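You operate a simulated robot arm through the tools that you are given. There is no shell and no other tool.

You run a simulated robot arm. Do the job below in one go: nothing can be reset, and whatever is moved stays where it is left.

TASK
Weave two rows on the blue loom in the colours on its card.
Fine: throw the lever over for each row and beat it in; shuttles out, beater back, leave the knob.

It is judged by the outcome, as a careful person would: the job done as asked, and still so three seconds after it is handed in. It fails if anything else is knocked over, pushed out of place, dropped, spilled or broken.

THE ROBOT
A 7-joint arm with a fingered hand on a trunk, on a base that drives. Base frame: it is fixed to the floor where the robot stands at the start and does not move with it; the origin is under the middle of the robot, x ahead of it, y to its left, z up. Units: mm, degrees, N and s.
With the tool pointing down near the work surface it reaches from about 200 to 720 mm from the robot's upright axis, wherever it stands. Its first joint turns from -166.0 to 166.0 degrees. Places, roughly: blue loom beater [1800, -2100, 800]; blue loom knob [1700, -2300, 800]; blue loom lever [1800, -2000, 900]; red shuttle [1800, -2300, 800]; yellow shuttle [1600, -1900, 800]. Payload 4 kg.
Tool frame: the origin (TCP) lies between the finger pads and is the grasp point; the fingertips stand 26 mm ahead of it; z points along the fingers, y is the line along which they close. The gripper opens to 132 mm. The gripper's body begins 73 mm behind the TCP. The gripper is a hand of 4 fingers: y runs from the thumb to the fingers, the wrist lies at [0, 0, -239] in the tool frame.
Orientation is that of the tool frame in the base frame, as [roll, pitch, yaw] about the fixed x, y, z axes, in that order (R = Rz(yaw) Ry(pitch) Rx(roll)). With the fingers straight down and closing along the base's y, the tool's x points along the base's -x, its y along +y and its z along -z.

THE INTERFACE
- The arm moves only by the tool drive_tool. Its argument "rows" is text: rows parted by semicolons, each of 6 numbers parted by spaces: the shift along the tool's x, y, z in units of 250 mm (1.0 is 250 mm), then the turn, a rotation vector about the tool's x, y, z in units of 180 degrees (1.0 is 180 degrees). In form: x y z wx wy wz; .... A call has 1 to 20 rows; each row is the pose to reach, as a shift and turn from the pose commanded when the call began, along the tool's axes at that moment. A call with a number of a shift or a turn outside -1 to 1 is refused whole. Each row takes 0.2 s and may step no farther than 50 mm and 8.6 degrees from the row before; otherwise, the whole call is refused. Where a pose cannot be reached the arm comes as near as it can. A force on the tool above 60 N (or 10 N above the force at the start of the call, whichever is more), or a blocked arm, ends the call early, and 0.2 s more pass. In this call time passes only in rows, and 0.2 s behind the last. The reply holds the time, the measured pose of the TCP, the force on the tool along the base axes, the opening and the grip force, in the units named above and with some noise, with the torque about the TCP (base axes, N m) and any sound that the robot's microphone picked up.
- Cameras (640 x 400 px; columns grow to the right, rows downward): "scene" is now at [27.2, 147.1, 1470.4]; the picture's right is [-0.08, -1.00, 0.00], its down [-0.57, 0.04, -0.82] and it looks along [0.82, -0.06, -0.57] (base axes); focal length 285 px, centre (320, 200). "wrist" rides on the gripper at [68, 2, -97] in the tool frame; the picture's right is [-0.03, 1.00, 0.00], its down [-0.82, -0.02, -0.58] and it looks along [-0.58, -0.01, 0.82] (tool axes); focal length 270 px, centre (320, 200). There is no depth. A picture from a camera that has moved, and an enlarged one, comes with that camera's place and axes in the base frame and with its lens.
- get_image(camera): a new picture of that camera. No time passes.
- raise_lower(by): slides the trunk up (or, below 0, down) by that many mm; the arm and the scene camera ride with it, the base frame stays. It gives what a move gives, with no picture.
- base_move(legs): drives the robot by 1 to 6 legs, each [ahead, turn to the left] in mm and degrees, along the robot's own axes; the way and the turn of a leg run together, so that a leg with both is an arc; at most 1500 mm and 180 degrees a leg. The arm and the cameras ride along, it lands a little off, and it stops where it bumps. It gives what a move gives.
- finger_targets(finger1, finger2, finger3, thumb_bend): sets how far each is bent, from 0 (flat) to 1 (curled in); at 0.3 the hand is open as for a grip, at 0.7 the pads meet at the TCP. One left out holds its place. A second passes; each finger stops where it meets its share of the squeeze, and holds until it gets a number again. It is the only way to open and close the hand. It gives what a move gives, with no picture; readings hold the bend of each and the force on the fingers (four entries, about 0 where the hand has none), thumb and palm.
- aim_head(pan, tilt): turns the head with the scene camera to pan (to the left, within 155 degrees either way) and tilt (down, from -29 to 69), counted from straight ahead of the robot. It gives what a move gives.
- enlarge(camera, box): a new picture of the part [left, top, right, bottom] of that camera's present view, enlarged. No time passes.
- finish_job(): hands the job in; it is judged then, once.

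Nothing tells you exact positions but the pictures and the camera data. Unless the task says otherwise, let go and move clear before handing in.

The tools are called after "Call:" by a JSON object that holds its "fn" and its "kwargs". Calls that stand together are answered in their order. drive_tool: Moves the arm, as the interface text tells. Its arguments: {"type":"object","properties":{"rows":{"type":"string"}},"required":["rows"]} The other tools are called the same way: raise_lower (by) slides the trunk up or down; finger_targets (finger1, finger2, finger3, thumb_bend) moves the fingers one by one; base_move (legs) drives the base; aim_head (pan, tilt) turns the head that bears the scene camera; get_image (camera) takes a picture; enlarge (camera, box) takes an enlarged picture of a part of a camera's view; finish_job () hands the job in.

At the start:

```text
t: 0.0
tcp_pos: [472.2, -80.0, 1135.5]
ee_rot: [180.0, 0.0, -180.0]
wrist_force: [1.0, 0.4, -0.6]
ft_torque: [-0.03, 0.01, -0.01]
gripper_width: 132.1
finger_force: 0.0
shape: jaw
bend: [0.3, 0.3, 0.3, 0.3]
finger forces: [0.0, 0.0, 0.0, 0.0, 0.0, 0.0]
trunk travel left (down, up): [-425.0, 165.0]
robot x, y, heading: [1.6, 4.7, -0.0]
head pan, tilt: [-4.4, 34.7]
```

scene: 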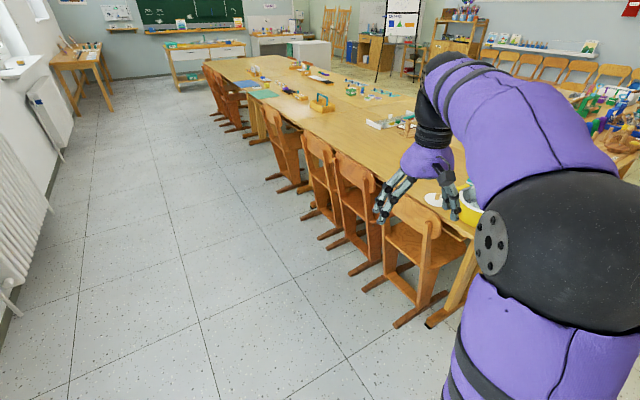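
wrist: 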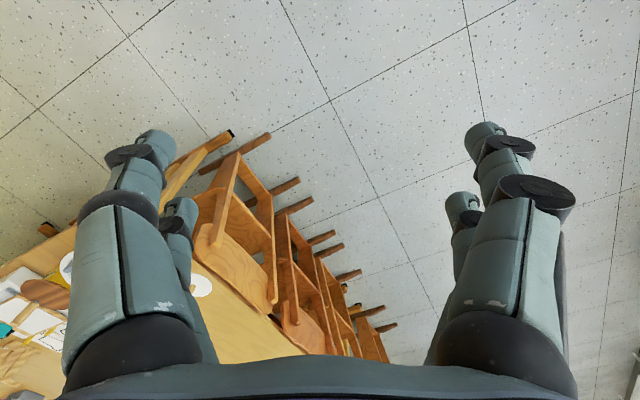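

I see a classroom with a long table ahead and to the right; the loom should be off to the right at about (1800, -2100). I'll turn the head to the right to look for it.

Call:
{"fn": "aim_head", "kwargs": {"pan": -50, "tilt": 20}}

```text
t: 1.1
tcp_pos: [472.5, -82.0, 1135.0]
ee_rot: [180.0, 0.1, -179.9]
wrist_force: [-0.3, -0.3, 0.3]
ft_torque: [-0.01, -0.02, 0.02]
gripper_width: 132.0
finger_force: 0.0
shape: jaw
bend: [0.3, 0.3, 0.3, 0.3]
finger forces: [0.1, 0.1, 0.0, 0.0, 0.0, 0.0]
trunk travel left (down, up): [-425.0, 165.0]
robot x, y, heading: [-4.9, -1.0, 0.1]
head pan, tilt: [-50.0, 20.0]
```

I turned the head toward the loom's side; now I take a picture of it.

Call:
{"fn": "get_image", "kwargs": {"camera": "scene"}}

```text
taken
camera scene: at [-0.9, 82.7, 1493.7], right [-0.77, -0.64, 0.0], down [-0.22, 0.26, -0.94], along [0.6, -0.72, -0.34], focal length 285 px, centre (320, 200)
```

scene: 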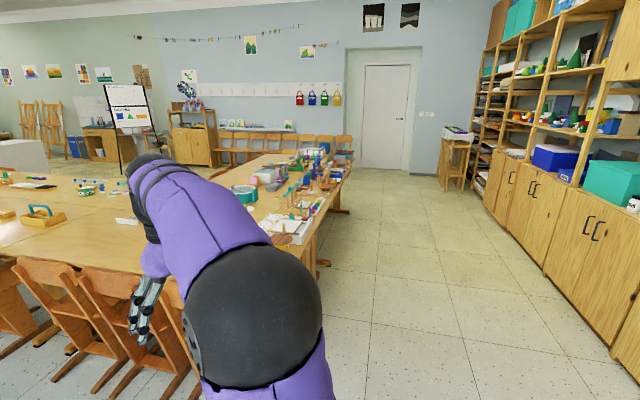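

The loom should be near pixel (321, 169), at the right end of the long table. I'll zoom in there.

Call:
{"fn": "enlarge", "kwargs": {"camera": "scene", "box": [220, 130, 370, 250]}}

Call:
{"fn": "enlarge", "kwargs": {"camera": "scene", "box": [280, 135, 360, 185]}}

Call:
{"fn": "enlarge", "kwargs": {"camera": "scene", "box": [400, 110, 520, 200]}}

```text
3.33 times, centred on (295, 190) of scene
camera zoom: at [-0.9, 82.7, 1493.7], right [-0.77, -0.64, 0.0], down [-0.22, 0.26, -0.94], along [0.6, -0.72, -0.34], focal length 950 px, centre (403, 233)
```

zoom: 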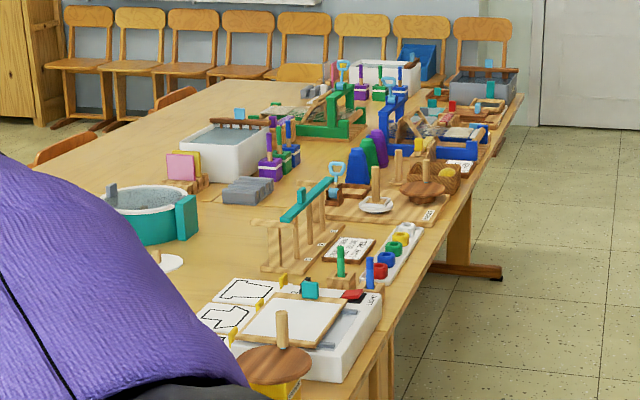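

```text
8.00 times, centred on (320, 160) of scene
camera zoom: at [-0.9, 82.7, 1493.7], right [-0.77, -0.64, 0.0], down [-0.22, 0.26, -0.94], along [0.6, -0.72, -0.34], focal length 2279 px, centre (320, 520)
```

zoom: 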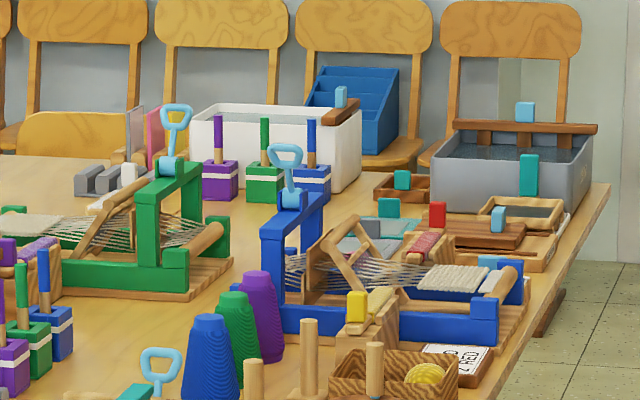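

```text
4.44 times, centred on (460, 155) of scene
camera zoom: at [-0.9, 82.7, 1493.7], right [-0.77, -0.64, 0.0], down [-0.22, 0.26, -0.94], along [0.6, -0.72, -0.34], focal length 1266 px, centre (-302, 400)
```

zoom: 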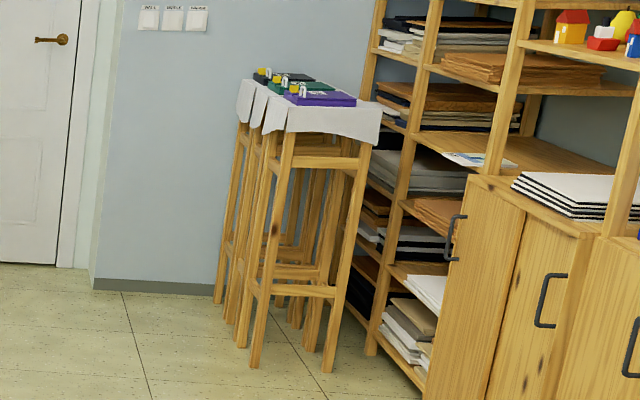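

The blue loom stands near the aisle-side edge of the table, its cloth side facing the aisle; a yellow shuttle lies to its left, a red one to its right, and a card lies in front. I will drive along the aisle in parts and then face the loom, starting with the turn and first leg.

Call:
{"fn": "base_move", "kwargs": {"legs": [[0, -67], [1300, 0]]}}

Call:
{"fn": "aim_head", "kwargs": {"pan": 20, "tilt": 25}}

Call:
{"fn": "get_image", "kwargs": {"camera": "scene"}}

```text
t: 10.8
tcp_pos: [614.6, -1653.2, 1135.4]
ee_rot: [-180.0, 0.0, 113.0]
wrist_force: [-0.3, -1.4, -0.1]
ft_torque: [-0.05, 0.03, 0.0]
gripper_width: 131.9
finger_force: 0.1
shape: jaw
bend: [0.3, 0.3, 0.3, 0.3]
finger forces: [0.1, 0.1, 0.1, 0.0, 0.0, 0.1]
trunk travel left (down, up): [-425.0, 165.0]
robot x, y, heading: [506.4, -1186.4, -67.1]
head pan, tilt: [-50.0, 20.0]
```

```text
t: 12.3
tcp_pos: [614.6, -1653.1, 1135.3]
ee_rot: [-180.0, 0.0, 112.9]
wrist_force: [-0.1, 0.1, 0.5]
ft_torque: [-0.02, 0.0, -0.05]
gripper_width: 131.7
finger_force: 0.1
shape: jaw
bend: [0.3, 0.3, 0.3, 0.3]
finger forces: [0.0, 0.1, 0.1, 0.0, 0.1, 0.1]
trunk travel left (down, up): [-425.0, 165.0]
robot x, y, heading: [504.8, -1191.8, -67.0]
head pan, tilt: [20.0, 25.0]
```

```text
taken
camera scene: at [684.4, -1139.2, 1485.7], right [-0.73, -0.68, 0.0], down [-0.29, 0.31, -0.91], along [0.62, -0.66, -0.42], focal length 285 px, centre (320, 200)
```

scene: 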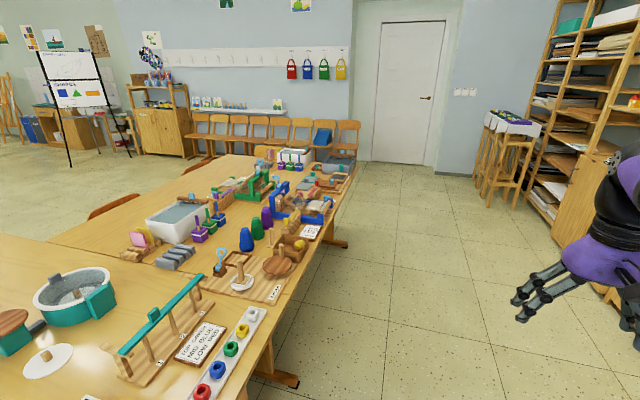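

The aisle is clear and the loom is well in view. I'll zoom in on it for the layout and the card.

Call:
{"fn": "enlarge", "kwargs": {"camera": "scene", "box": [240, 160, 352, 250]}}

Call:
{"fn": "enlarge", "kwargs": {"camera": "scene", "box": [285, 215, 335, 250]}}

```text
4.44 times, centred on (296, 205) of scene
camera zoom: at [684.4, -1139.2, 1485.7], right [-0.73, -0.68, 0.0], down [-0.29, 0.31, -0.91], along [0.62, -0.66, -0.42], focal length 1266 px, centre (427, 178)
```

zoom: 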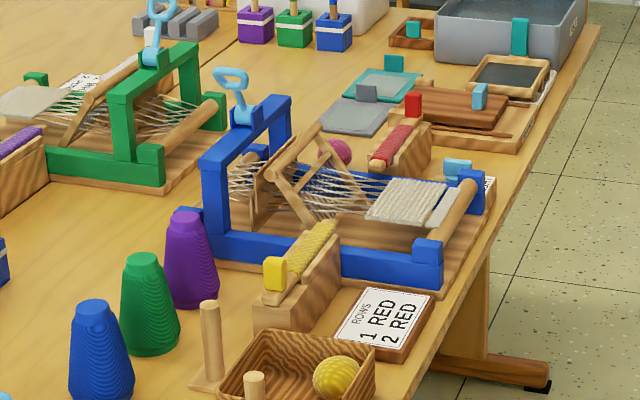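

```text
11.43 times, centred on (310, 232) of scene
camera zoom: at [684.4, -1139.2, 1485.7], right [-0.73, -0.68, 0.0], down [-0.29, 0.31, -0.91], along [0.62, -0.66, -0.42], focal length 3256 px, centre (434, -171)
```

zoom: 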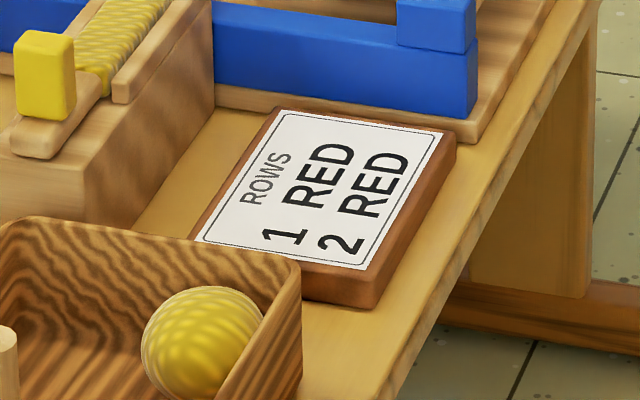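

The card reads rows 1 RED, 2 RED; the loom is about 280 mm wide with its centre near (1730, -2120), and the red shuttle sits on its right-hand side. I'll drive on along the aisle, then turn to face the loom and look closely.

Call:
{"fn": "base_move", "kwargs": {"legs": [[0, 5], [1390, 0], [0, 90]]}}

Call:
{"fn": "aim_head", "kwargs": {"pan": 0, "tilt": 45}}

Call:
{"fn": "get_image", "kwargs": {"camera": "scene"}}

Call:
{"fn": "get_image", "kwargs": {"camera": "wrist"}}

```text
t: 23.9
tcp_pos: [1610.4, -2251.5, 1134.8]
ee_rot: [-179.9, -0.1, -151.6]
wrist_force: [0.1, 0.4, -0.7]
ft_torque: [-0.02, 0.01, -0.03]
gripper_width: 131.8
finger_force: 0.0
shape: jaw
bend: [0.3, 0.3, 0.3, 0.3]
finger forces: [0.1, 0.0, 0.0, 0.1, 0.0, 0.0]
trunk travel left (down, up): [-425.0, 165.0]
robot x, y, heading: [1155.2, -2404.8, 28.5]
head pan, tilt: [20.0, 25.0]
```

```text
t: 24.7
tcp_pos: [1609.2, -2251.1, 1135.8]
ee_rot: [180.0, -0.1, -151.6]
wrist_force: [-0.6, 0.5, -0.8]
ft_torque: [0.01, -0.04, 0.02]
gripper_width: 132.0
finger_force: 0.0
shape: jaw
bend: [0.3, 0.3, 0.3, 0.3]
finger forces: [0.0, 0.0, 0.1, 0.1, 0.0, 0.0]
trunk travel left (down, up): [-425.0, 165.0]
robot x, y, heading: [1158.0, -2405.7, 28.4]
head pan, tilt: [0.0, 45.0]
```

```text
taken
camera scene: at [1101.7, -2258.8, 1455.1], right [0.48, -0.88, 0.0], down [-0.62, -0.34, -0.71], along [0.62, 0.34, -0.71], focal length 285 px, centre (320, 200)
```

scene: 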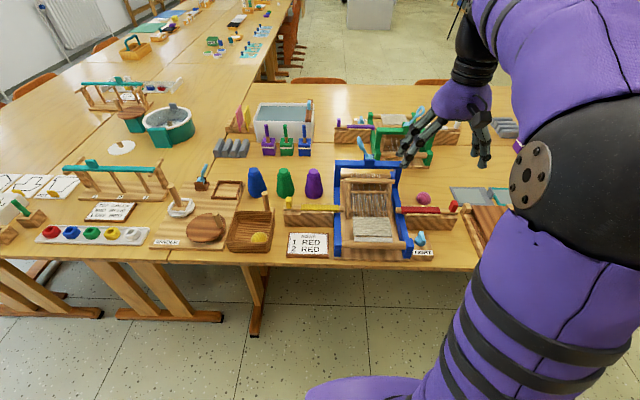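

```text
taken
camera wrist: at [1549.5, -2283.0, 1232.0], right [-0.45, 0.89, 0.0], down [0.73, 0.37, 0.58], along [0.51, 0.26, -0.82], focal length 270 px, centre (320, 200)
```

wrist: 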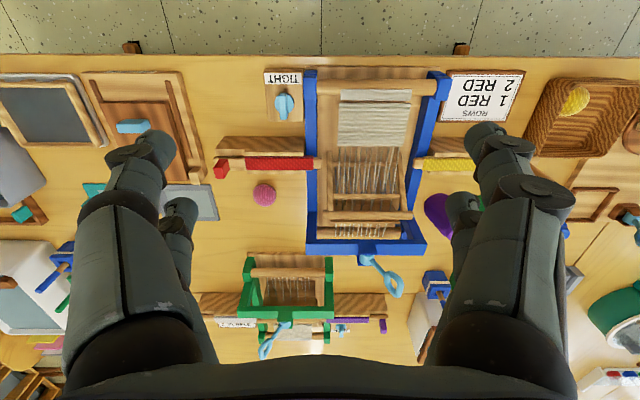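

I'm facing the loom: the card is at its front left, the red shuttle in its trough on the right, the "TIGHT" knob front right, the lever on the castle at the back. I'll zoom in to understand the mechanism.

Call:
{"fn": "enlarge", "kwargs": {"camera": "scene", "box": [275, 135, 475, 265]}}

Call:
{"fn": "enlarge", "kwargs": {"camera": "wrist", "box": [200, 50, 480, 310]}}

Call:
{"fn": "enlarge", "kwargs": {"camera": "scene", "box": [330, 140, 410, 210]}}

Call:
{"fn": "enlarge", "kwargs": {"camera": "scene", "box": [390, 190, 470, 260]}}

```text
3.08 times, centred on (375, 200) of scene
camera zoom: at [1101.7, -2258.8, 1455.1], right [0.48, -0.88, 0.0], down [-0.62, -0.34, -0.71], along [0.62, 0.34, -0.71], focal length 876 px, centre (151, 200)
```

zoom: 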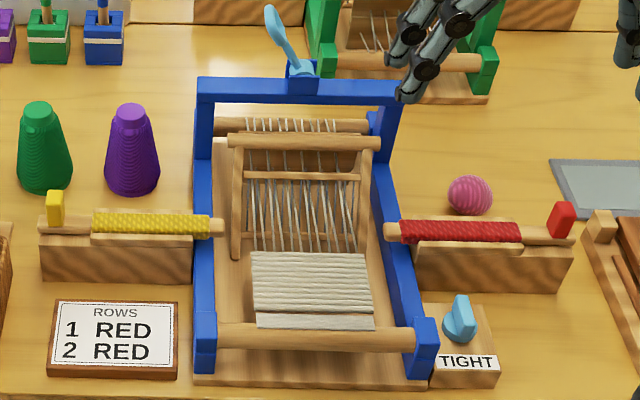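

```text
1.54 times, centred on (340, 180) of wrist
camera zoom: at [1549.5, -2283.0, 1232.0], right [-0.45, 0.89, 0.0], down [0.73, 0.37, 0.58], along [0.51, 0.26, -0.82], focal length 416 px, centre (289, 231)
```

zoom: 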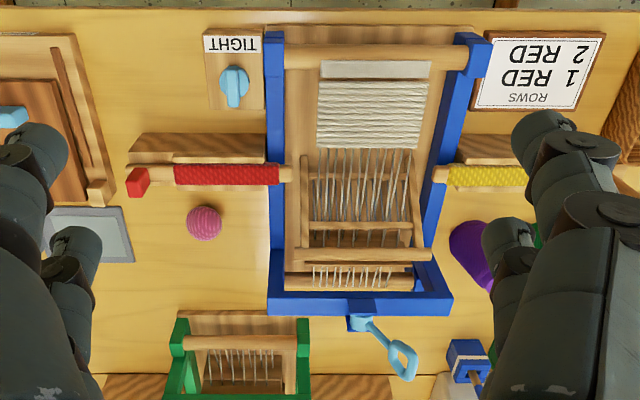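

```text
5.71 times, centred on (370, 175) of scene
camera zoom: at [1101.7, -2258.8, 1455.1], right [0.48, -0.88, 0.0], down [-0.62, -0.34, -0.71], along [0.62, 0.34, -0.71], focal length 1628 px, centre (34, 343)
```

zoom: 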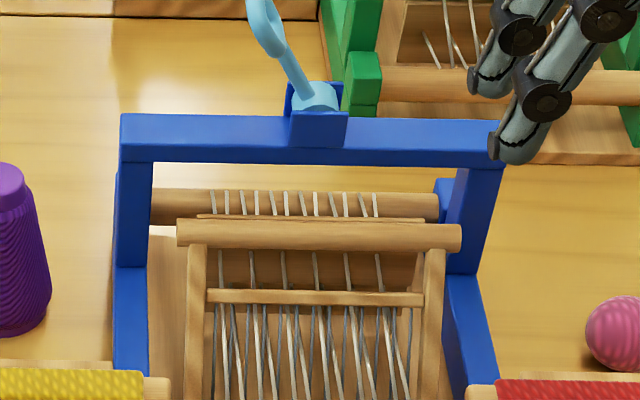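

```text
5.71 times, centred on (430, 225) of scene
camera zoom: at [1101.7, -2258.8, 1455.1], right [0.48, -0.88, 0.0], down [-0.62, -0.34, -0.71], along [0.62, 0.34, -0.71], focal length 1628 px, centre (-309, 57)
```

zoom: 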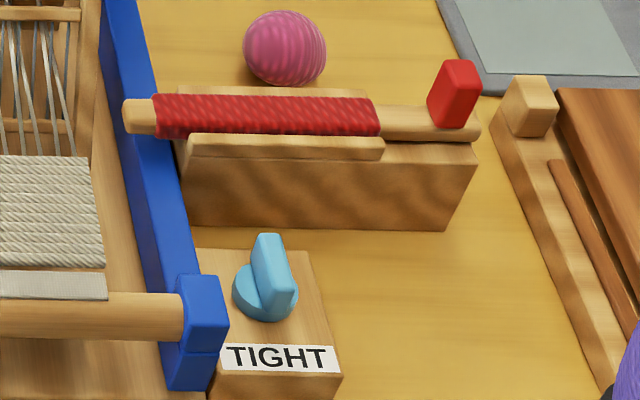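

I've located things in my robot-heading frame (forward f, left l): red tab ≈ (613, -244, z 834), lever ring ≈ (762, 34, z 966) leaning left over its pivot, beater bar ≈ (705, -10, z 855), table edge at f ≈ 465. Before going nearer I'll check the clearance between base and table, looking down.

Call:
{"fn": "aim_head", "kwargs": {"pan": 0, "tilt": 69}}

Call:
{"fn": "get_image", "kwargs": {"camera": "scene"}}

```text
t: 25.6
tcp_pos: [1610.1, -2251.7, 1136.0]
ee_rot: [-180.0, 0.0, -151.6]
wrist_force: [-0.3, 0.0, -0.2]
ft_torque: [0.0, 0.0, -0.02]
gripper_width: 132.0
finger_force: 0.1
shape: jaw
bend: [0.3, 0.3, 0.3, 0.3]
finger forces: [0.0, 0.0, 0.1, 0.0, 0.1, 0.0]
trunk travel left (down, up): [-425.0, 165.0]
robot x, y, heading: [1159.4, -2401.8, 28.4]
head pan, tilt: [0.0, 68.8]
```

```text
taken
camera scene: at [1079.4, -2271.0, 1426.3], right [0.48, -0.88, 0.0], down [-0.82, -0.44, -0.36], along [0.32, 0.17, -0.93], focal length 285 px, centre (320, 200)
```

scene: 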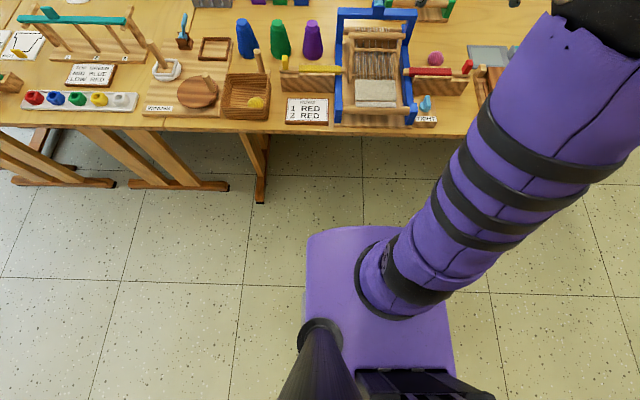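

The floor under the table in front of the loom is clear of legs and there is about 465 mm from my axis to the table edge, so I'll drive 130 mm nearer and look again.

Call:
{"fn": "base_move", "kwargs": {"legs": [[130, 0]]}}

Call:
{"fn": "aim_head", "kwargs": {"pan": -10, "tilt": 50}}

Call:
{"fn": "get_image", "kwargs": {"camera": "scene"}}

Call:
{"fn": "get_image", "kwargs": {"camera": "wrist"}}

```text
t: 26.9
tcp_pos: [1726.7, -2186.7, 1135.9]
ee_rot: [-179.9, 0.0, -151.6]
wrist_force: [0.0, 0.7, -0.5]
ft_torque: [0.0, 0.0, 0.02]
gripper_width: 131.8
finger_force: 0.0
shape: jaw
bend: [0.3, 0.3, 0.3, 0.3]
finger forces: [0.1, 0.0, 0.0, 0.0, 0.0, 0.0]
trunk travel left (down, up): [-425.0, 165.0]
robot x, y, heading: [1274.5, -2341.4, 28.4]
head pan, tilt: [0.0, 68.8]
```

```text
t: 27.7
tcp_pos: [1727.8, -2187.7, 1135.6]
ee_rot: [179.9, 0.0, -151.6]
wrist_force: [-0.8, -0.5, -0.1]
ft_torque: [-0.03, 0.04, 0.01]
gripper_width: 132.0
finger_force: 0.1
shape: jaw
bend: [0.3, 0.3, 0.3, 0.3]
finger forces: [0.0, 0.0, 0.0, 0.1, 0.0, 0.1]
trunk travel left (down, up): [-425.0, 165.0]
robot x, y, heading: [1277.2, -2341.5, 28.6]
head pan, tilt: [-10.0, 50.0]
```

```text
taken
camera scene: at [1221.4, -2209.2, 1448.1], right [0.32, -0.95, 0.0], down [-0.73, -0.24, -0.64], along [0.61, 0.2, -0.77], focal length 285 px, centre (320, 200)
```

scene: 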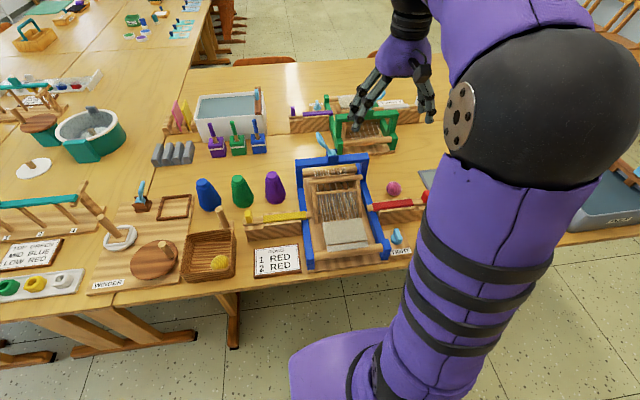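

```text
taken
camera wrist: at [1667.8, -2219.5, 1231.9], right [-0.45, 0.89, 0.0], down [0.73, 0.37, 0.58], along [0.51, 0.26, -0.82], focal length 270 px, centre (320, 200)
```

wrist: 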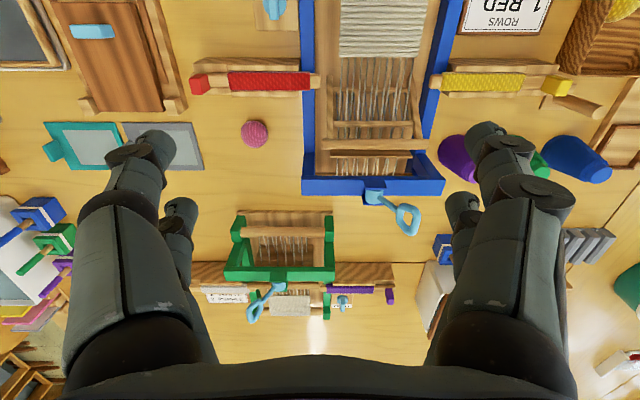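

The robot is nearer now. I'll zoom in on the hand, to understand how the digits sit, and on the loom again.

Call:
{"fn": "enlarge", "kwargs": {"camera": "scene", "box": [330, 20, 460, 140]}}

Call:
{"fn": "enlarge", "kwargs": {"camera": "scene", "box": [280, 120, 440, 270]}}

Call:
{"fn": "enlarge", "kwargs": {"camera": "wrist", "box": [290, 40, 450, 250]}}

```text
3.33 times, centred on (395, 80) of scene
camera zoom: at [1221.4, -2209.2, 1448.1], right [0.32, -0.95, 0.0], down [-0.73, -0.24, -0.64], along [0.61, 0.2, -0.77], focal length 950 px, centre (70, 600)
```

zoom: 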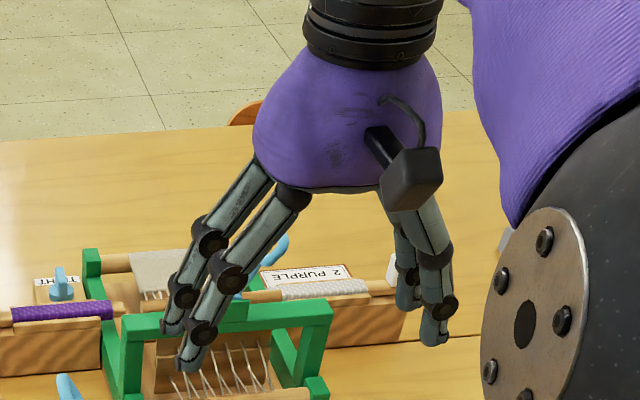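

```text
2.67 times, centred on (360, 195) of scene
camera zoom: at [1221.4, -2209.2, 1448.1], right [0.32, -0.95, 0.0], down [-0.73, -0.24, -0.64], along [0.61, 0.2, -0.77], focal length 760 px, centre (213, 213)
```

zoom: 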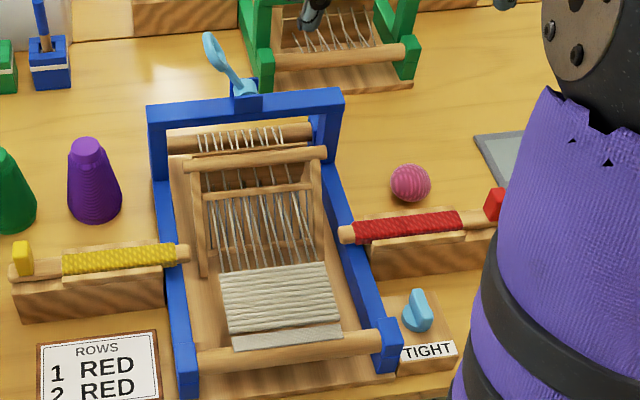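

```text
1.90 times, centred on (370, 145) of wrist
camera zoom: at [1667.8, -2219.5, 1231.9], right [-0.45, 0.89, 0.0], down [0.73, 0.37, 0.58], along [0.51, 0.26, -0.82], focal length 515 px, centre (225, 305)
```

zoom: 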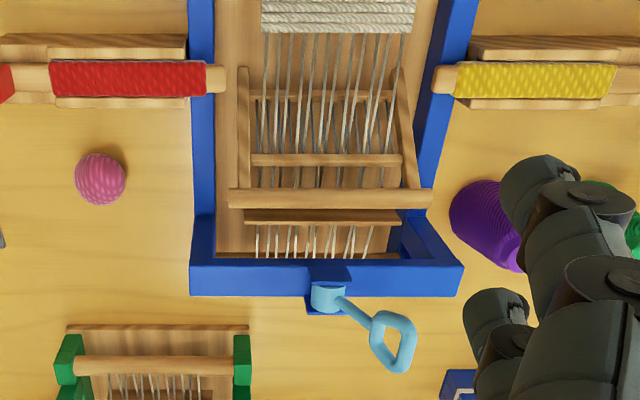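

Each side of the hand seems to hold two digits. I'll test which digit is which by bending them here in free air (fingertips near z 1110, well above everything).

Call:
{"fn": "finger_targets", "kwargs": {"finger1": 0.7, "finger2": 0.3, "finger3": 0.3, "thumb_bend": 0.3}}

Call:
{"fn": "get_image", "kwargs": {"camera": "wrist"}}

Call:
{"fn": "finger_targets", "kwargs": {"finger1": 0.3, "finger2": 0.7, "finger3": 0.3, "thumb_bend": 0.3}}

Call:
{"fn": "get_image", "kwargs": {"camera": "wrist"}}

Call:
{"fn": "finger_targets", "kwargs": {"finger1": 0.7, "finger2": 0.7, "finger3": 0.7, "thumb_bend": 0.7}}

Call:
{"fn": "get_image", "kwargs": {"camera": "wrist"}}

Call:
{"fn": "enlarge", "kwargs": {"camera": "scene", "box": [330, 20, 460, 140]}}

```text
t: 28.7
tcp_pos: [1727.8, -2187.2, 1133.5]
ee_rot: [-180.0, 0.1, -151.6]
wrist_force: [-0.1, -0.5, 1.2]
ft_torque: [0.03, -0.03, 0.0]
gripper_width: 67.4
finger_force: 0.1
shape: fingers
bend: [0.7, 0.3, 0.3, 0.3]
finger forces: [0.0, 0.0, 0.0, 0.0, 0.1, 0.0]
trunk travel left (down, up): [-425.0, 165.0]
robot x, y, heading: [1275.5, -2336.7, 28.4]
head pan, tilt: [-10.0, 50.0]
```

```text
taken
camera wrist: at [1667.8, -2219.5, 1231.9], right [-0.45, 0.89, 0.0], down [0.73, 0.37, 0.58], along [0.51, 0.26, -0.82], focal length 270 px, centre (320, 200)
```

wrist: 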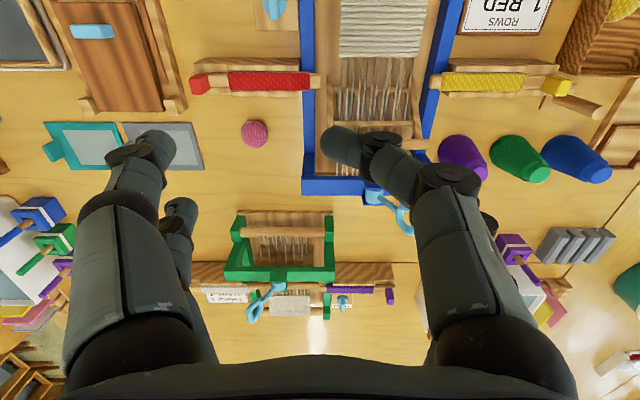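

```text
t: 29.7
tcp_pos: [1728.4, -2188.3, 1135.2]
ee_rot: [-179.9, 0.1, -151.6]
wrist_force: [0.2, -0.2, -0.3]
ft_torque: [-0.01, -0.01, -0.01]
gripper_width: 132.5
finger_force: 0.1
shape: fingers
bend: [0.3, 0.7, 0.3, 0.3]
finger forces: [0.0, 0.0, 0.0, 0.0, 0.1, 0.0]
trunk travel left (down, up): [-425.0, 165.0]
robot x, y, heading: [1275.3, -2336.4, 28.3]
head pan, tilt: [-10.0, 50.0]
```

```text
taken
camera wrist: at [1667.8, -2219.5, 1231.9], right [-0.45, 0.89, 0.0], down [0.73, 0.37, 0.58], along [0.51, 0.26, -0.82], focal length 270 px, centre (320, 200)
```

wrist: 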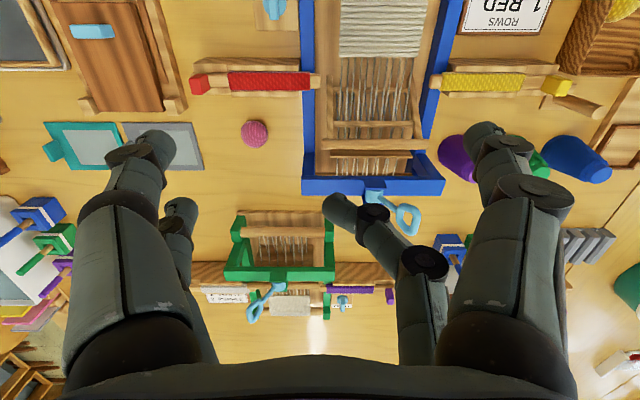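

```text
t: 30.7
tcp_pos: [1727.2, -2187.4, 1134.6]
ee_rot: [180.0, 0.0, -151.6]
wrist_force: [-0.1, 0.7, -0.3]
ft_torque: [0.01, 0.01, 0.01]
gripper_width: 1.4
finger_force: 0.0
shape: fingers
bend: [0.7, 0.7, 0.7, 0.7]
finger forces: [0.0, 0.0, 0.0, 0.0, 0.0, 0.0]
trunk travel left (down, up): [-425.0, 165.0]
robot x, y, heading: [1279.1, -2340.8, 28.3]
head pan, tilt: [-10.0, 50.0]
```

```text
taken
camera wrist: at [1667.8, -2219.5, 1231.9], right [-0.45, 0.89, 0.0], down [0.73, 0.37, 0.58], along [0.51, 0.26, -0.82], focal length 270 px, centre (320, 200)
```

wrist: 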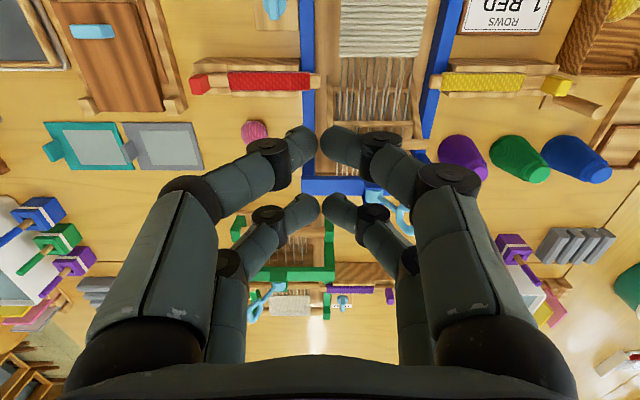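

```text
3.33 times, centred on (395, 80) of scene
camera zoom: at [1221.5, -2209.2, 1448.2], right [0.32, -0.95, 0.0], down [-0.73, -0.24, -0.64], along [0.61, 0.2, -0.77], focal length 950 px, centre (70, 600)
```

zoom: 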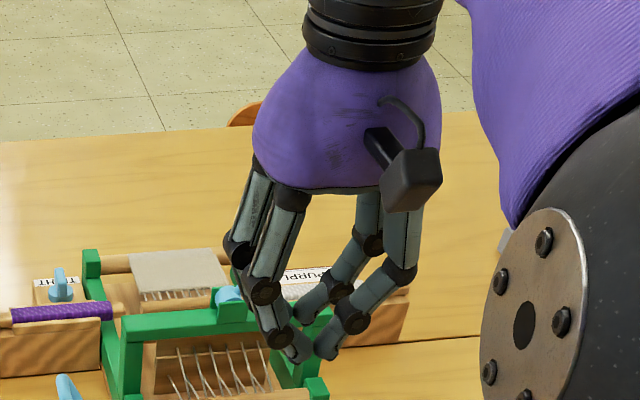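

Finger 1 and 2 close from the left (y+), finger 3 and thumb from the right, in two pairs about 40 mm apart along tool x. I'll open the hand and move it above the lever so that it straddles the blue ring from above.

Call:
{"fn": "finger_targets", "kwargs": {"finger1": 0.3, "finger2": 0.3, "finger3": 0.3, "thumb_bend": 0.3}}

Call:
{"fn": "drive_tool", "kwargs": {"rows": "-0.13 0.08 0.05 0 0 0; -0.26 0.16 0.10 0 0 0; -0.39 0.24 0.16 0 0 0; -0.52 0.32 0.22 0 0 0; -0.648 0.4 0.28 0 0 0"}}

Call:
{"fn": "get_image", "kwargs": {"camera": "scene"}}

Call:
{"fn": "get_image", "kwargs": {"camera": "wrist"}}

```text
t: 31.7
tcp_pos: [1729.4, -2187.3, 1134.1]
ee_rot: [-180.0, -0.1, -151.6]
wrist_force: [-0.1, 0.1, 0.4]
ft_torque: [0.0, 0.02, 0.01]
gripper_width: 132.4
finger_force: 0.1
shape: fingers
bend: [0.3, 0.3, 0.3, 0.3]
finger forces: [0.1, 0.0, 0.0, 0.0, 0.0, 0.0]
trunk travel left (down, up): [-425.0, 165.0]
robot x, y, heading: [1274.6, -2341.4, 28.6]
head pan, tilt: [-10.0, 50.0]
```

```text
t: 32.9
tcp_pos: [1824.8, -2022.0, 1065.8]
ee_rot: [-180.0, 0.0, -151.7]
wrist_force: [-0.8, -0.3, -1.0]
ft_torque: [0.01, -0.01, -0.02]
gripper_width: 132.3
finger_force: 0.1
shape: fingers
bend: [0.3, 0.3, 0.3, 0.3]
finger forces: [0.0, 0.0, 0.0, 0.0, 0.0, 0.0]
trunk travel left (down, up): [-425.0, 165.0]
robot x, y, heading: [1272.5, -2340.2, 28.2]
head pan, tilt: [-10.0, 50.0]
```

```text
taken
camera scene: at [1221.6, -2209.1, 1448.1], right [0.32, -0.95, 0.0], down [-0.73, -0.24, -0.64], along [0.61, 0.2, -0.77], focal length 285 px, centre (320, 200)
```

scene: 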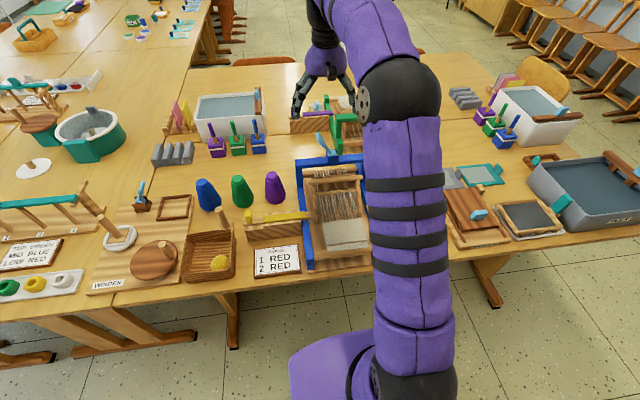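

```text
taken
camera wrist: at [1764.2, -2054.1, 1162.1], right [-0.45, 0.89, 0.0], down [0.73, 0.37, 0.58], along [0.51, 0.26, -0.82], focal length 270 px, centre (320, 200)
```

wrist: 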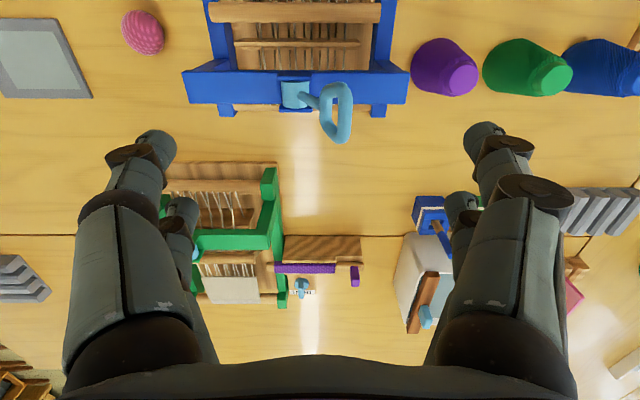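

The hand is right above the ring (ring ≈ f 630, l 32). I'll descend 100 mm so the fingers straddle it with the tips still clear above the castle beam.

Call:
{"fn": "drive_tool", "kwargs": {"rows": "0 0 0.13 0 0 0; 0 0 0.26 0 0 0; 0 0 0.4 0 0 0"}}

Call:
{"fn": "get_image", "kwargs": {"camera": "wrist"}}

Call:
{"fn": "enlarge", "kwargs": {"camera": "scene", "box": [260, 60, 400, 180]}}

```text
t: 33.7
tcp_pos: [1825.4, -2022.5, 965.3]
ee_rot: [180.0, 0.0, -151.5]
wrist_force: [1.2, 0.3, 0.1]
ft_torque: [0.0, 0.02, -0.01]
gripper_width: 132.6
finger_force: 0.1
shape: fingers
bend: [0.3, 0.3, 0.3, 0.3]
finger forces: [0.0, 0.0, 0.0, 0.0, 0.0, 0.1]
trunk travel left (down, up): [-425.0, 165.0]
robot x, y, heading: [1274.5, -2338.7, 28.6]
head pan, tilt: [-10.0, 50.0]
```

```text
taken
camera wrist: at [1764.0, -2054.0, 1062.5], right [-0.45, 0.89, 0.0], down [0.73, 0.37, 0.58], along [0.51, 0.26, -0.82], focal length 270 px, centre (320, 200)
```

wrist: 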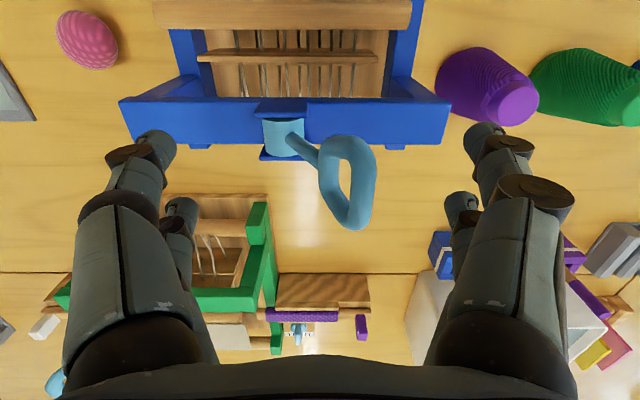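

```text
3.33 times, centred on (330, 120) of scene
camera zoom: at [1221.5, -2209.2, 1448.2], right [0.32, -0.95, 0.0], down [-0.73, -0.24, -0.64], along [0.61, 0.2, -0.77], focal length 950 px, centre (287, 467)
```

zoom: 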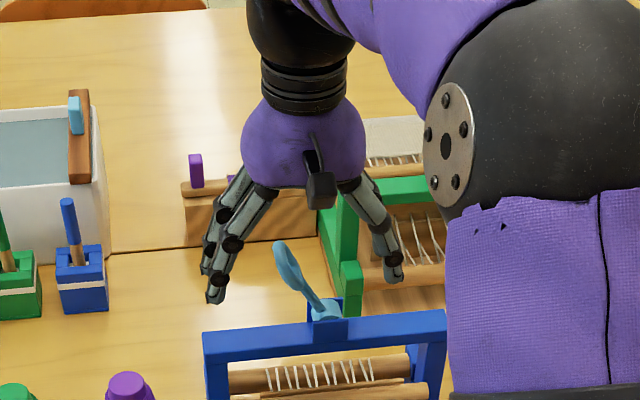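

The ring is centred between the finger pairs at about (629, 31, z 960). I'll sweep right gently so that the left pair throws the lever over.

Call:
{"fn": "drive_tool", "kwargs": {"rows": "0 -0.08 0 0 0 0; 0 -0.15 0 0 0 0; 0 -0.18 0 0 0 0; 0 -0.21 0 0 0 0; 0 -0.24 0 0 0 0; 0 -0.27 0 0 0 0; 0 -0.30 0 0 0 0; 0 -0.33 0 0 0 0; 0 -0.36 0 0 0 0; 0 -0.39 0 0 0 0"}}

Call:
{"fn": "get_image", "kwargs": {"camera": "wrist"}}

Call:
{"fn": "enlarge", "kwargs": {"camera": "scene", "box": [260, 60, 400, 180]}}

```text
t: 35.9
tcp_pos: [1870.1, -2107.6, 965.6]
ee_rot: [180.0, 0.0, -151.5]
wrist_force: [0.0, 0.2, -0.4]
ft_torque: [-0.03, 0.03, 0.02]
gripper_width: 133.4
finger_force: 0.0
shape: fingers
bend: [0.3, 0.3, 0.3, 0.3]
finger forces: [0.0, 0.1, 0.0, 0.1, 0.1, 0.1]
trunk travel left (down, up): [-425.0, 165.0]
robot x, y, heading: [1276.3, -2339.8, 28.2]
head pan, tilt: [-10.0, 50.0]
```

```text
taken
camera wrist: at [1809.6, -2140.5, 1062.1], right [-0.45, 0.89, 0.0], down [0.73, 0.37, 0.58], along [0.52, 0.26, -0.82], focal length 270 px, centre (320, 200)
```

wrist: 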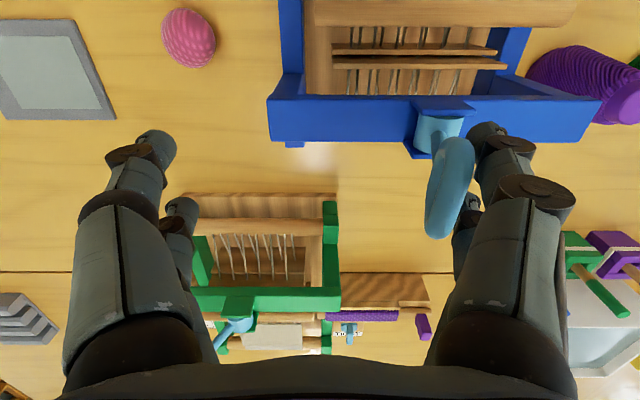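

```text
3.33 times, centred on (330, 120) of scene
camera zoom: at [1221.5, -2209.2, 1448.2], right [0.32, -0.95, 0.0], down [-0.73, -0.24, -0.64], along [0.61, 0.2, -0.77], focal length 950 px, centre (287, 467)
```

zoom: 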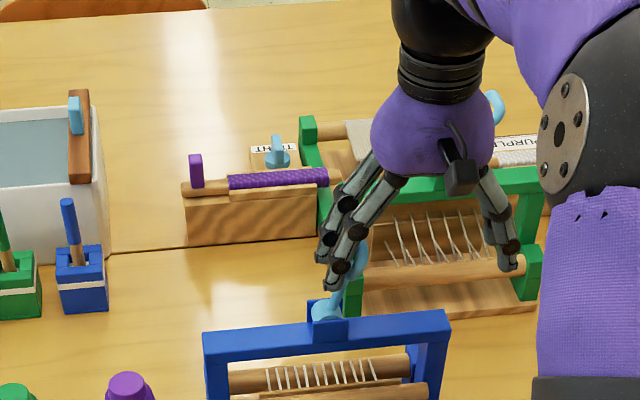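

The lever is just past upright and moving freely. I'll push a little further until it sits over on the right.

Call:
{"fn": "drive_tool", "kwargs": {"rows": "0 -0.02 0 0 0 0; 0 -0.04 0 0 0 0; 0 -0.06 0 0 0 0; 0 -0.08 0 0 0 0"}}

Call:
{"fn": "get_image", "kwargs": {"camera": "wrist"}}

Call:
{"fn": "enlarge", "kwargs": {"camera": "scene", "box": [260, 60, 400, 180]}}

```text
t: 36.9
tcp_pos: [1878.8, -2126.5, 964.1]
ee_rot: [-180.0, 0.0, -151.5]
wrist_force: [-0.2, -0.9, -0.9]
ft_torque: [0.01, -0.02, -0.02]
gripper_width: 133.3
finger_force: 0.2
shape: fingers
bend: [0.3, 0.3, 0.3, 0.3]
finger forces: [0.0, 0.1, 0.0, 0.0, 0.1, 0.1]
trunk travel left (down, up): [-425.0, 165.0]
robot x, y, heading: [1274.4, -2341.4, 28.2]
head pan, tilt: [-10.0, 50.0]
```

```text
taken
camera wrist: at [1818.4, -2158.1, 1061.9], right [-0.45, 0.89, 0.0], down [0.73, 0.37, 0.58], along [0.51, 0.26, -0.82], focal length 270 px, centre (320, 200)
```

wrist: 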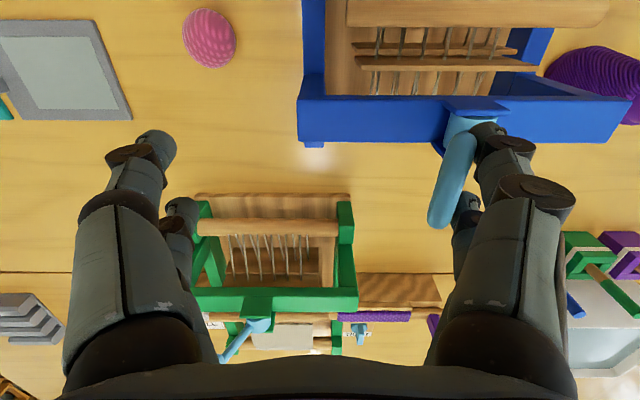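

```text
3.33 times, centred on (330, 120) of scene
camera zoom: at [1221.5, -2209.2, 1448.2], right [0.32, -0.95, 0.0], down [-0.73, -0.24, -0.64], along [0.61, 0.2, -0.77], focal length 950 px, centre (287, 467)
```

zoom: 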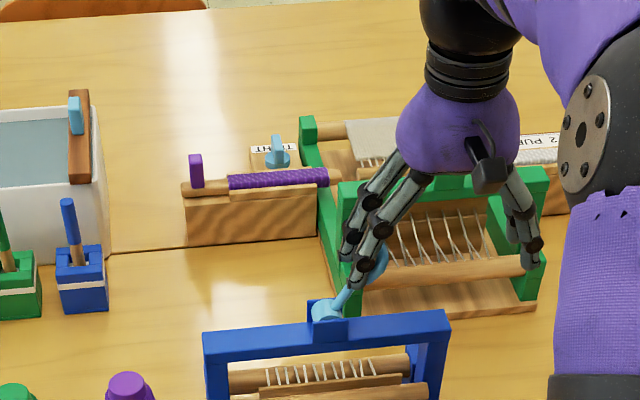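

The lever now leans right about as much as it leaned left before. I'll nudge it a few millimetres more to confirm it is at its stop, watching the force.

Call:
{"fn": "drive_tool", "kwargs": {"rows": "0 -0.012 0 0 0 0; 0 -0.024 0 0 0 0; 0 -0.036 0 0 0 0"}}

Call:
{"fn": "enlarge", "kwargs": {"camera": "scene", "box": [260, 60, 400, 180]}}

```text
t: 37.7
tcp_pos: [1882.3, -2133.4, 964.5]
ee_rot: [179.9, 0.0, -151.6]
wrist_force: [-3.3, 8.3, -3.2]
ft_torque: [-0.16, -0.08, -0.11]
gripper_width: 138.1
finger_force: 3.5
shape: fingers
bend: [0.26, 0.27, 0.3, 0.3]
finger forces: [4.1, 3.4, 0.0, 0.1, 0.0, 0.1]
trunk travel left (down, up): [-425.0, 165.0]
robot x, y, heading: [1274.5, -2341.1, 28.5]
head pan, tilt: [-10.0, 50.0]
```

```text
3.33 times, centred on (330, 120) of scene
camera zoom: at [1221.3, -2208.2, 1448.0], right [0.32, -0.95, 0.0], down [-0.73, -0.24, -0.64], along [0.61, 0.2, -0.77], focal length 950 px, centre (287, 467)
```

zoom: 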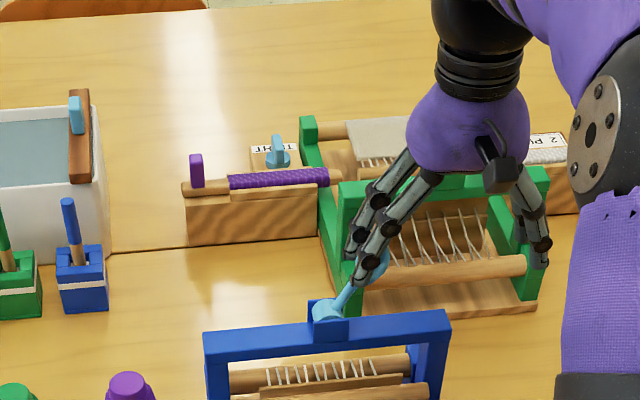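

The force rose to about 9 N with no further movement: the lever is fully over at its right stop. I'll back off to the left, rise clear, and look at the shed.

Call:
{"fn": "drive_tool", "kwargs": {"rows": "0 0.04 0 0 0 0; 0 0.12 0 0 0 0; 0 0.12 -0.16 0 0 0; 0 0.12 -0.32 0 0 0; 0 0.12 -0.48 0 0 0; 0.18 0.0 -0.52 0 0 0; 0.36 -0.1 -0.52 0 0 0; 0.52 -0.2 -0.52 0 0 0; 0.68 -0.3 -0.52 0 0 0"}}

Call:
{"fn": "get_image", "kwargs": {"camera": "wrist"}}

Call:
{"fn": "get_image", "kwargs": {"camera": "scene"}}

```text
refused: row 6 steps farther than a row can; nothing moved
```

```text
taken
camera wrist: at [1821.9, -2164.4, 1061.5], right [-0.45, 0.89, 0.0], down [0.73, 0.37, 0.58], along [0.51, 0.26, -0.82], focal length 270 px, centre (320, 200)
```

wrist: 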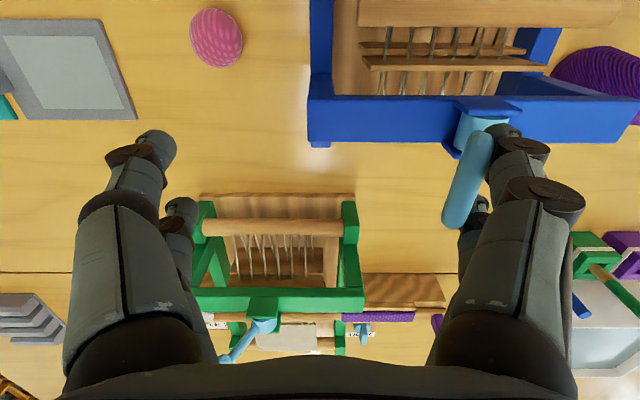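

```text
taken
camera scene: at [1221.3, -2208.2, 1448.0], right [0.32, -0.95, 0.0], down [-0.73, -0.24, -0.64], along [0.61, 0.2, -0.77], focal length 285 px, centre (320, 200)
```

scene: 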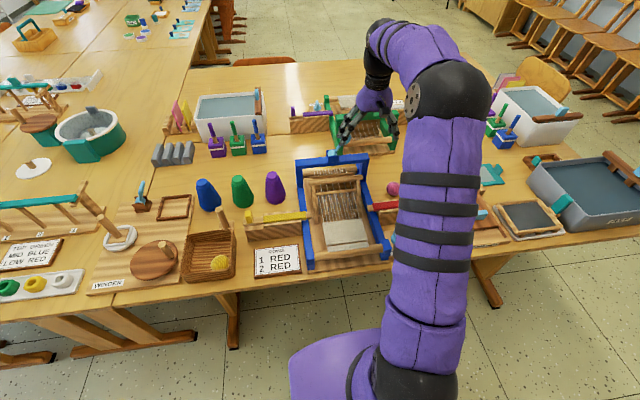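

The lever is over to the right; the last call was refused for one too-long step, so I'll redo the retreat in shorter steps and end above the red tab.

Call:
{"fn": "drive_tool", "kwargs": {"rows": "0 0.04 0 0 0 0; 0 0.12 0 0 0 0; 0 0.12 -0.16 0 0 0; 0 0.12 -0.32 0 0 0; 0 0.12 -0.48 0 0 0; 0.08 0.02 -0.48 0 0 0; 0.16 -0.09 -0.48 0 0 0; 0.24 -0.20 -0.48 0 0 0; 0.32 -0.31 -0.48 0 0 0; 0.4 -0.42 -0.48 0 0 0; 0.48 -0.53 -0.48 0 0 0"}}

Call:
{"fn": "get_image", "kwargs": {"camera": "wrist"}}

Call:
{"fn": "get_image", "kwargs": {"camera": "scene"}}

```text
t: 40.1
tcp_pos: [1841.6, -2308.9, 1084.1]
ee_rot: [-180.0, 0.0, -151.7]
wrist_force: [-0.4, -0.5, 0.2]
ft_torque: [-0.02, 0.01, 0.01]
gripper_width: 133.3
finger_force: 0.2
shape: fingers
bend: [0.3, 0.3, 0.3, 0.3]
finger forces: [0.0, 0.0, 0.1, 0.0, 0.0, 0.0]
trunk travel left (down, up): [-425.0, 165.0]
robot x, y, heading: [1272.5, -2340.3, 28.3]
head pan, tilt: [-10.0, 50.0]
```

```text
taken
camera wrist: at [1781.3, -2340.6, 1182.8], right [-0.45, 0.89, 0.0], down [0.73, 0.37, 0.58], along [0.51, 0.26, -0.82], focal length 270 px, centre (320, 200)
```

wrist: 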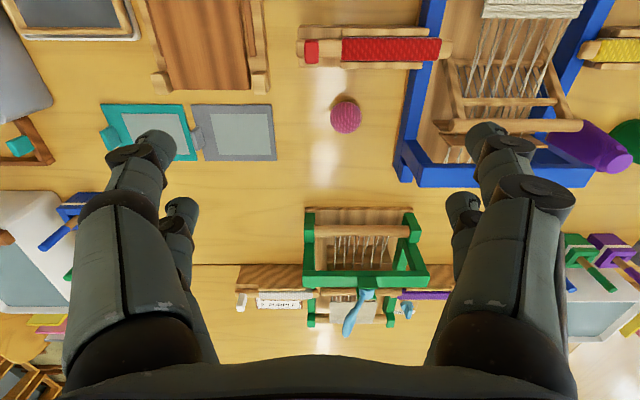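

```text
taken
camera scene: at [1221.5, -2209.2, 1448.2], right [0.32, -0.95, 0.0], down [-0.73, -0.24, -0.64], along [0.61, 0.2, -0.77], focal length 285 px, centre (320, 200)
```

scene: 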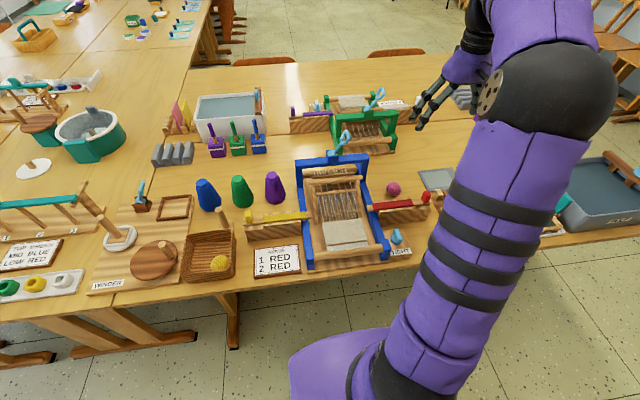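

The lever stays over to the right. I'll zoom in on the red shuttle from both cameras to locate the tab precisely, and on the shed.

Call:
{"fn": "enlarge", "kwargs": {"camera": "wrist", "box": [280, 0, 480, 125]}}

Call:
{"fn": "enlarge", "kwargs": {"camera": "scene", "box": [290, 140, 450, 240]}}

Call:
{"fn": "enlarge", "kwargs": {"camera": "scene", "box": [360, 170, 440, 220]}}

```text
3.20 times, centred on (380, 62) of wrist
camera zoom: at [1781.3, -2340.6, 1182.8], right [-0.45, 0.89, 0.0], down [0.73, 0.37, 0.58], along [0.51, 0.26, -0.82], focal length 865 px, centre (128, 640)
```

zoom: 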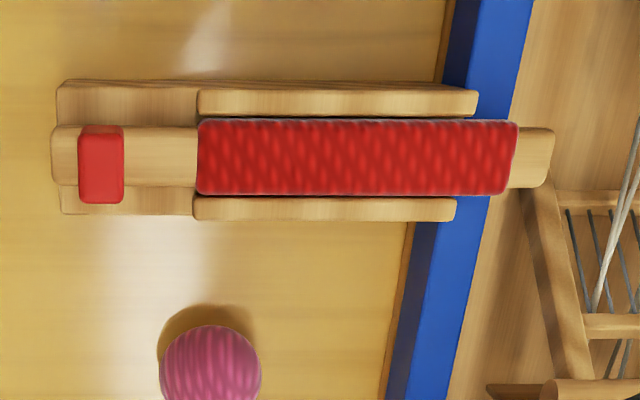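

```text
4.00 times, centred on (370, 190) of scene
camera zoom: at [1221.5, -2209.2, 1448.2], right [0.32, -0.95, 0.0], down [-0.73, -0.24, -0.64], along [0.61, 0.2, -0.77], focal length 1140 px, centre (120, 240)
```

zoom: 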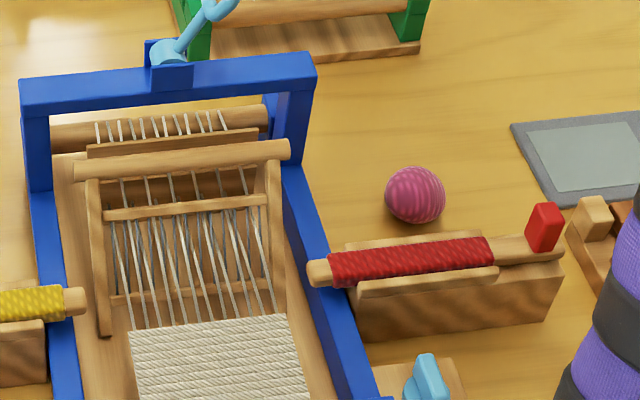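

```text
8.00 times, centred on (400, 195) of scene
camera zoom: at [1221.5, -2209.2, 1448.2], right [0.32, -0.95, 0.0], down [-0.73, -0.24, -0.64], along [0.61, 0.2, -0.77], focal length 2279 px, centre (-320, 240)
```

zoom: 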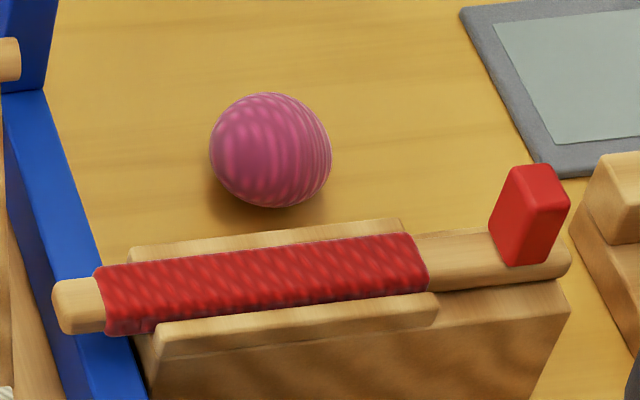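

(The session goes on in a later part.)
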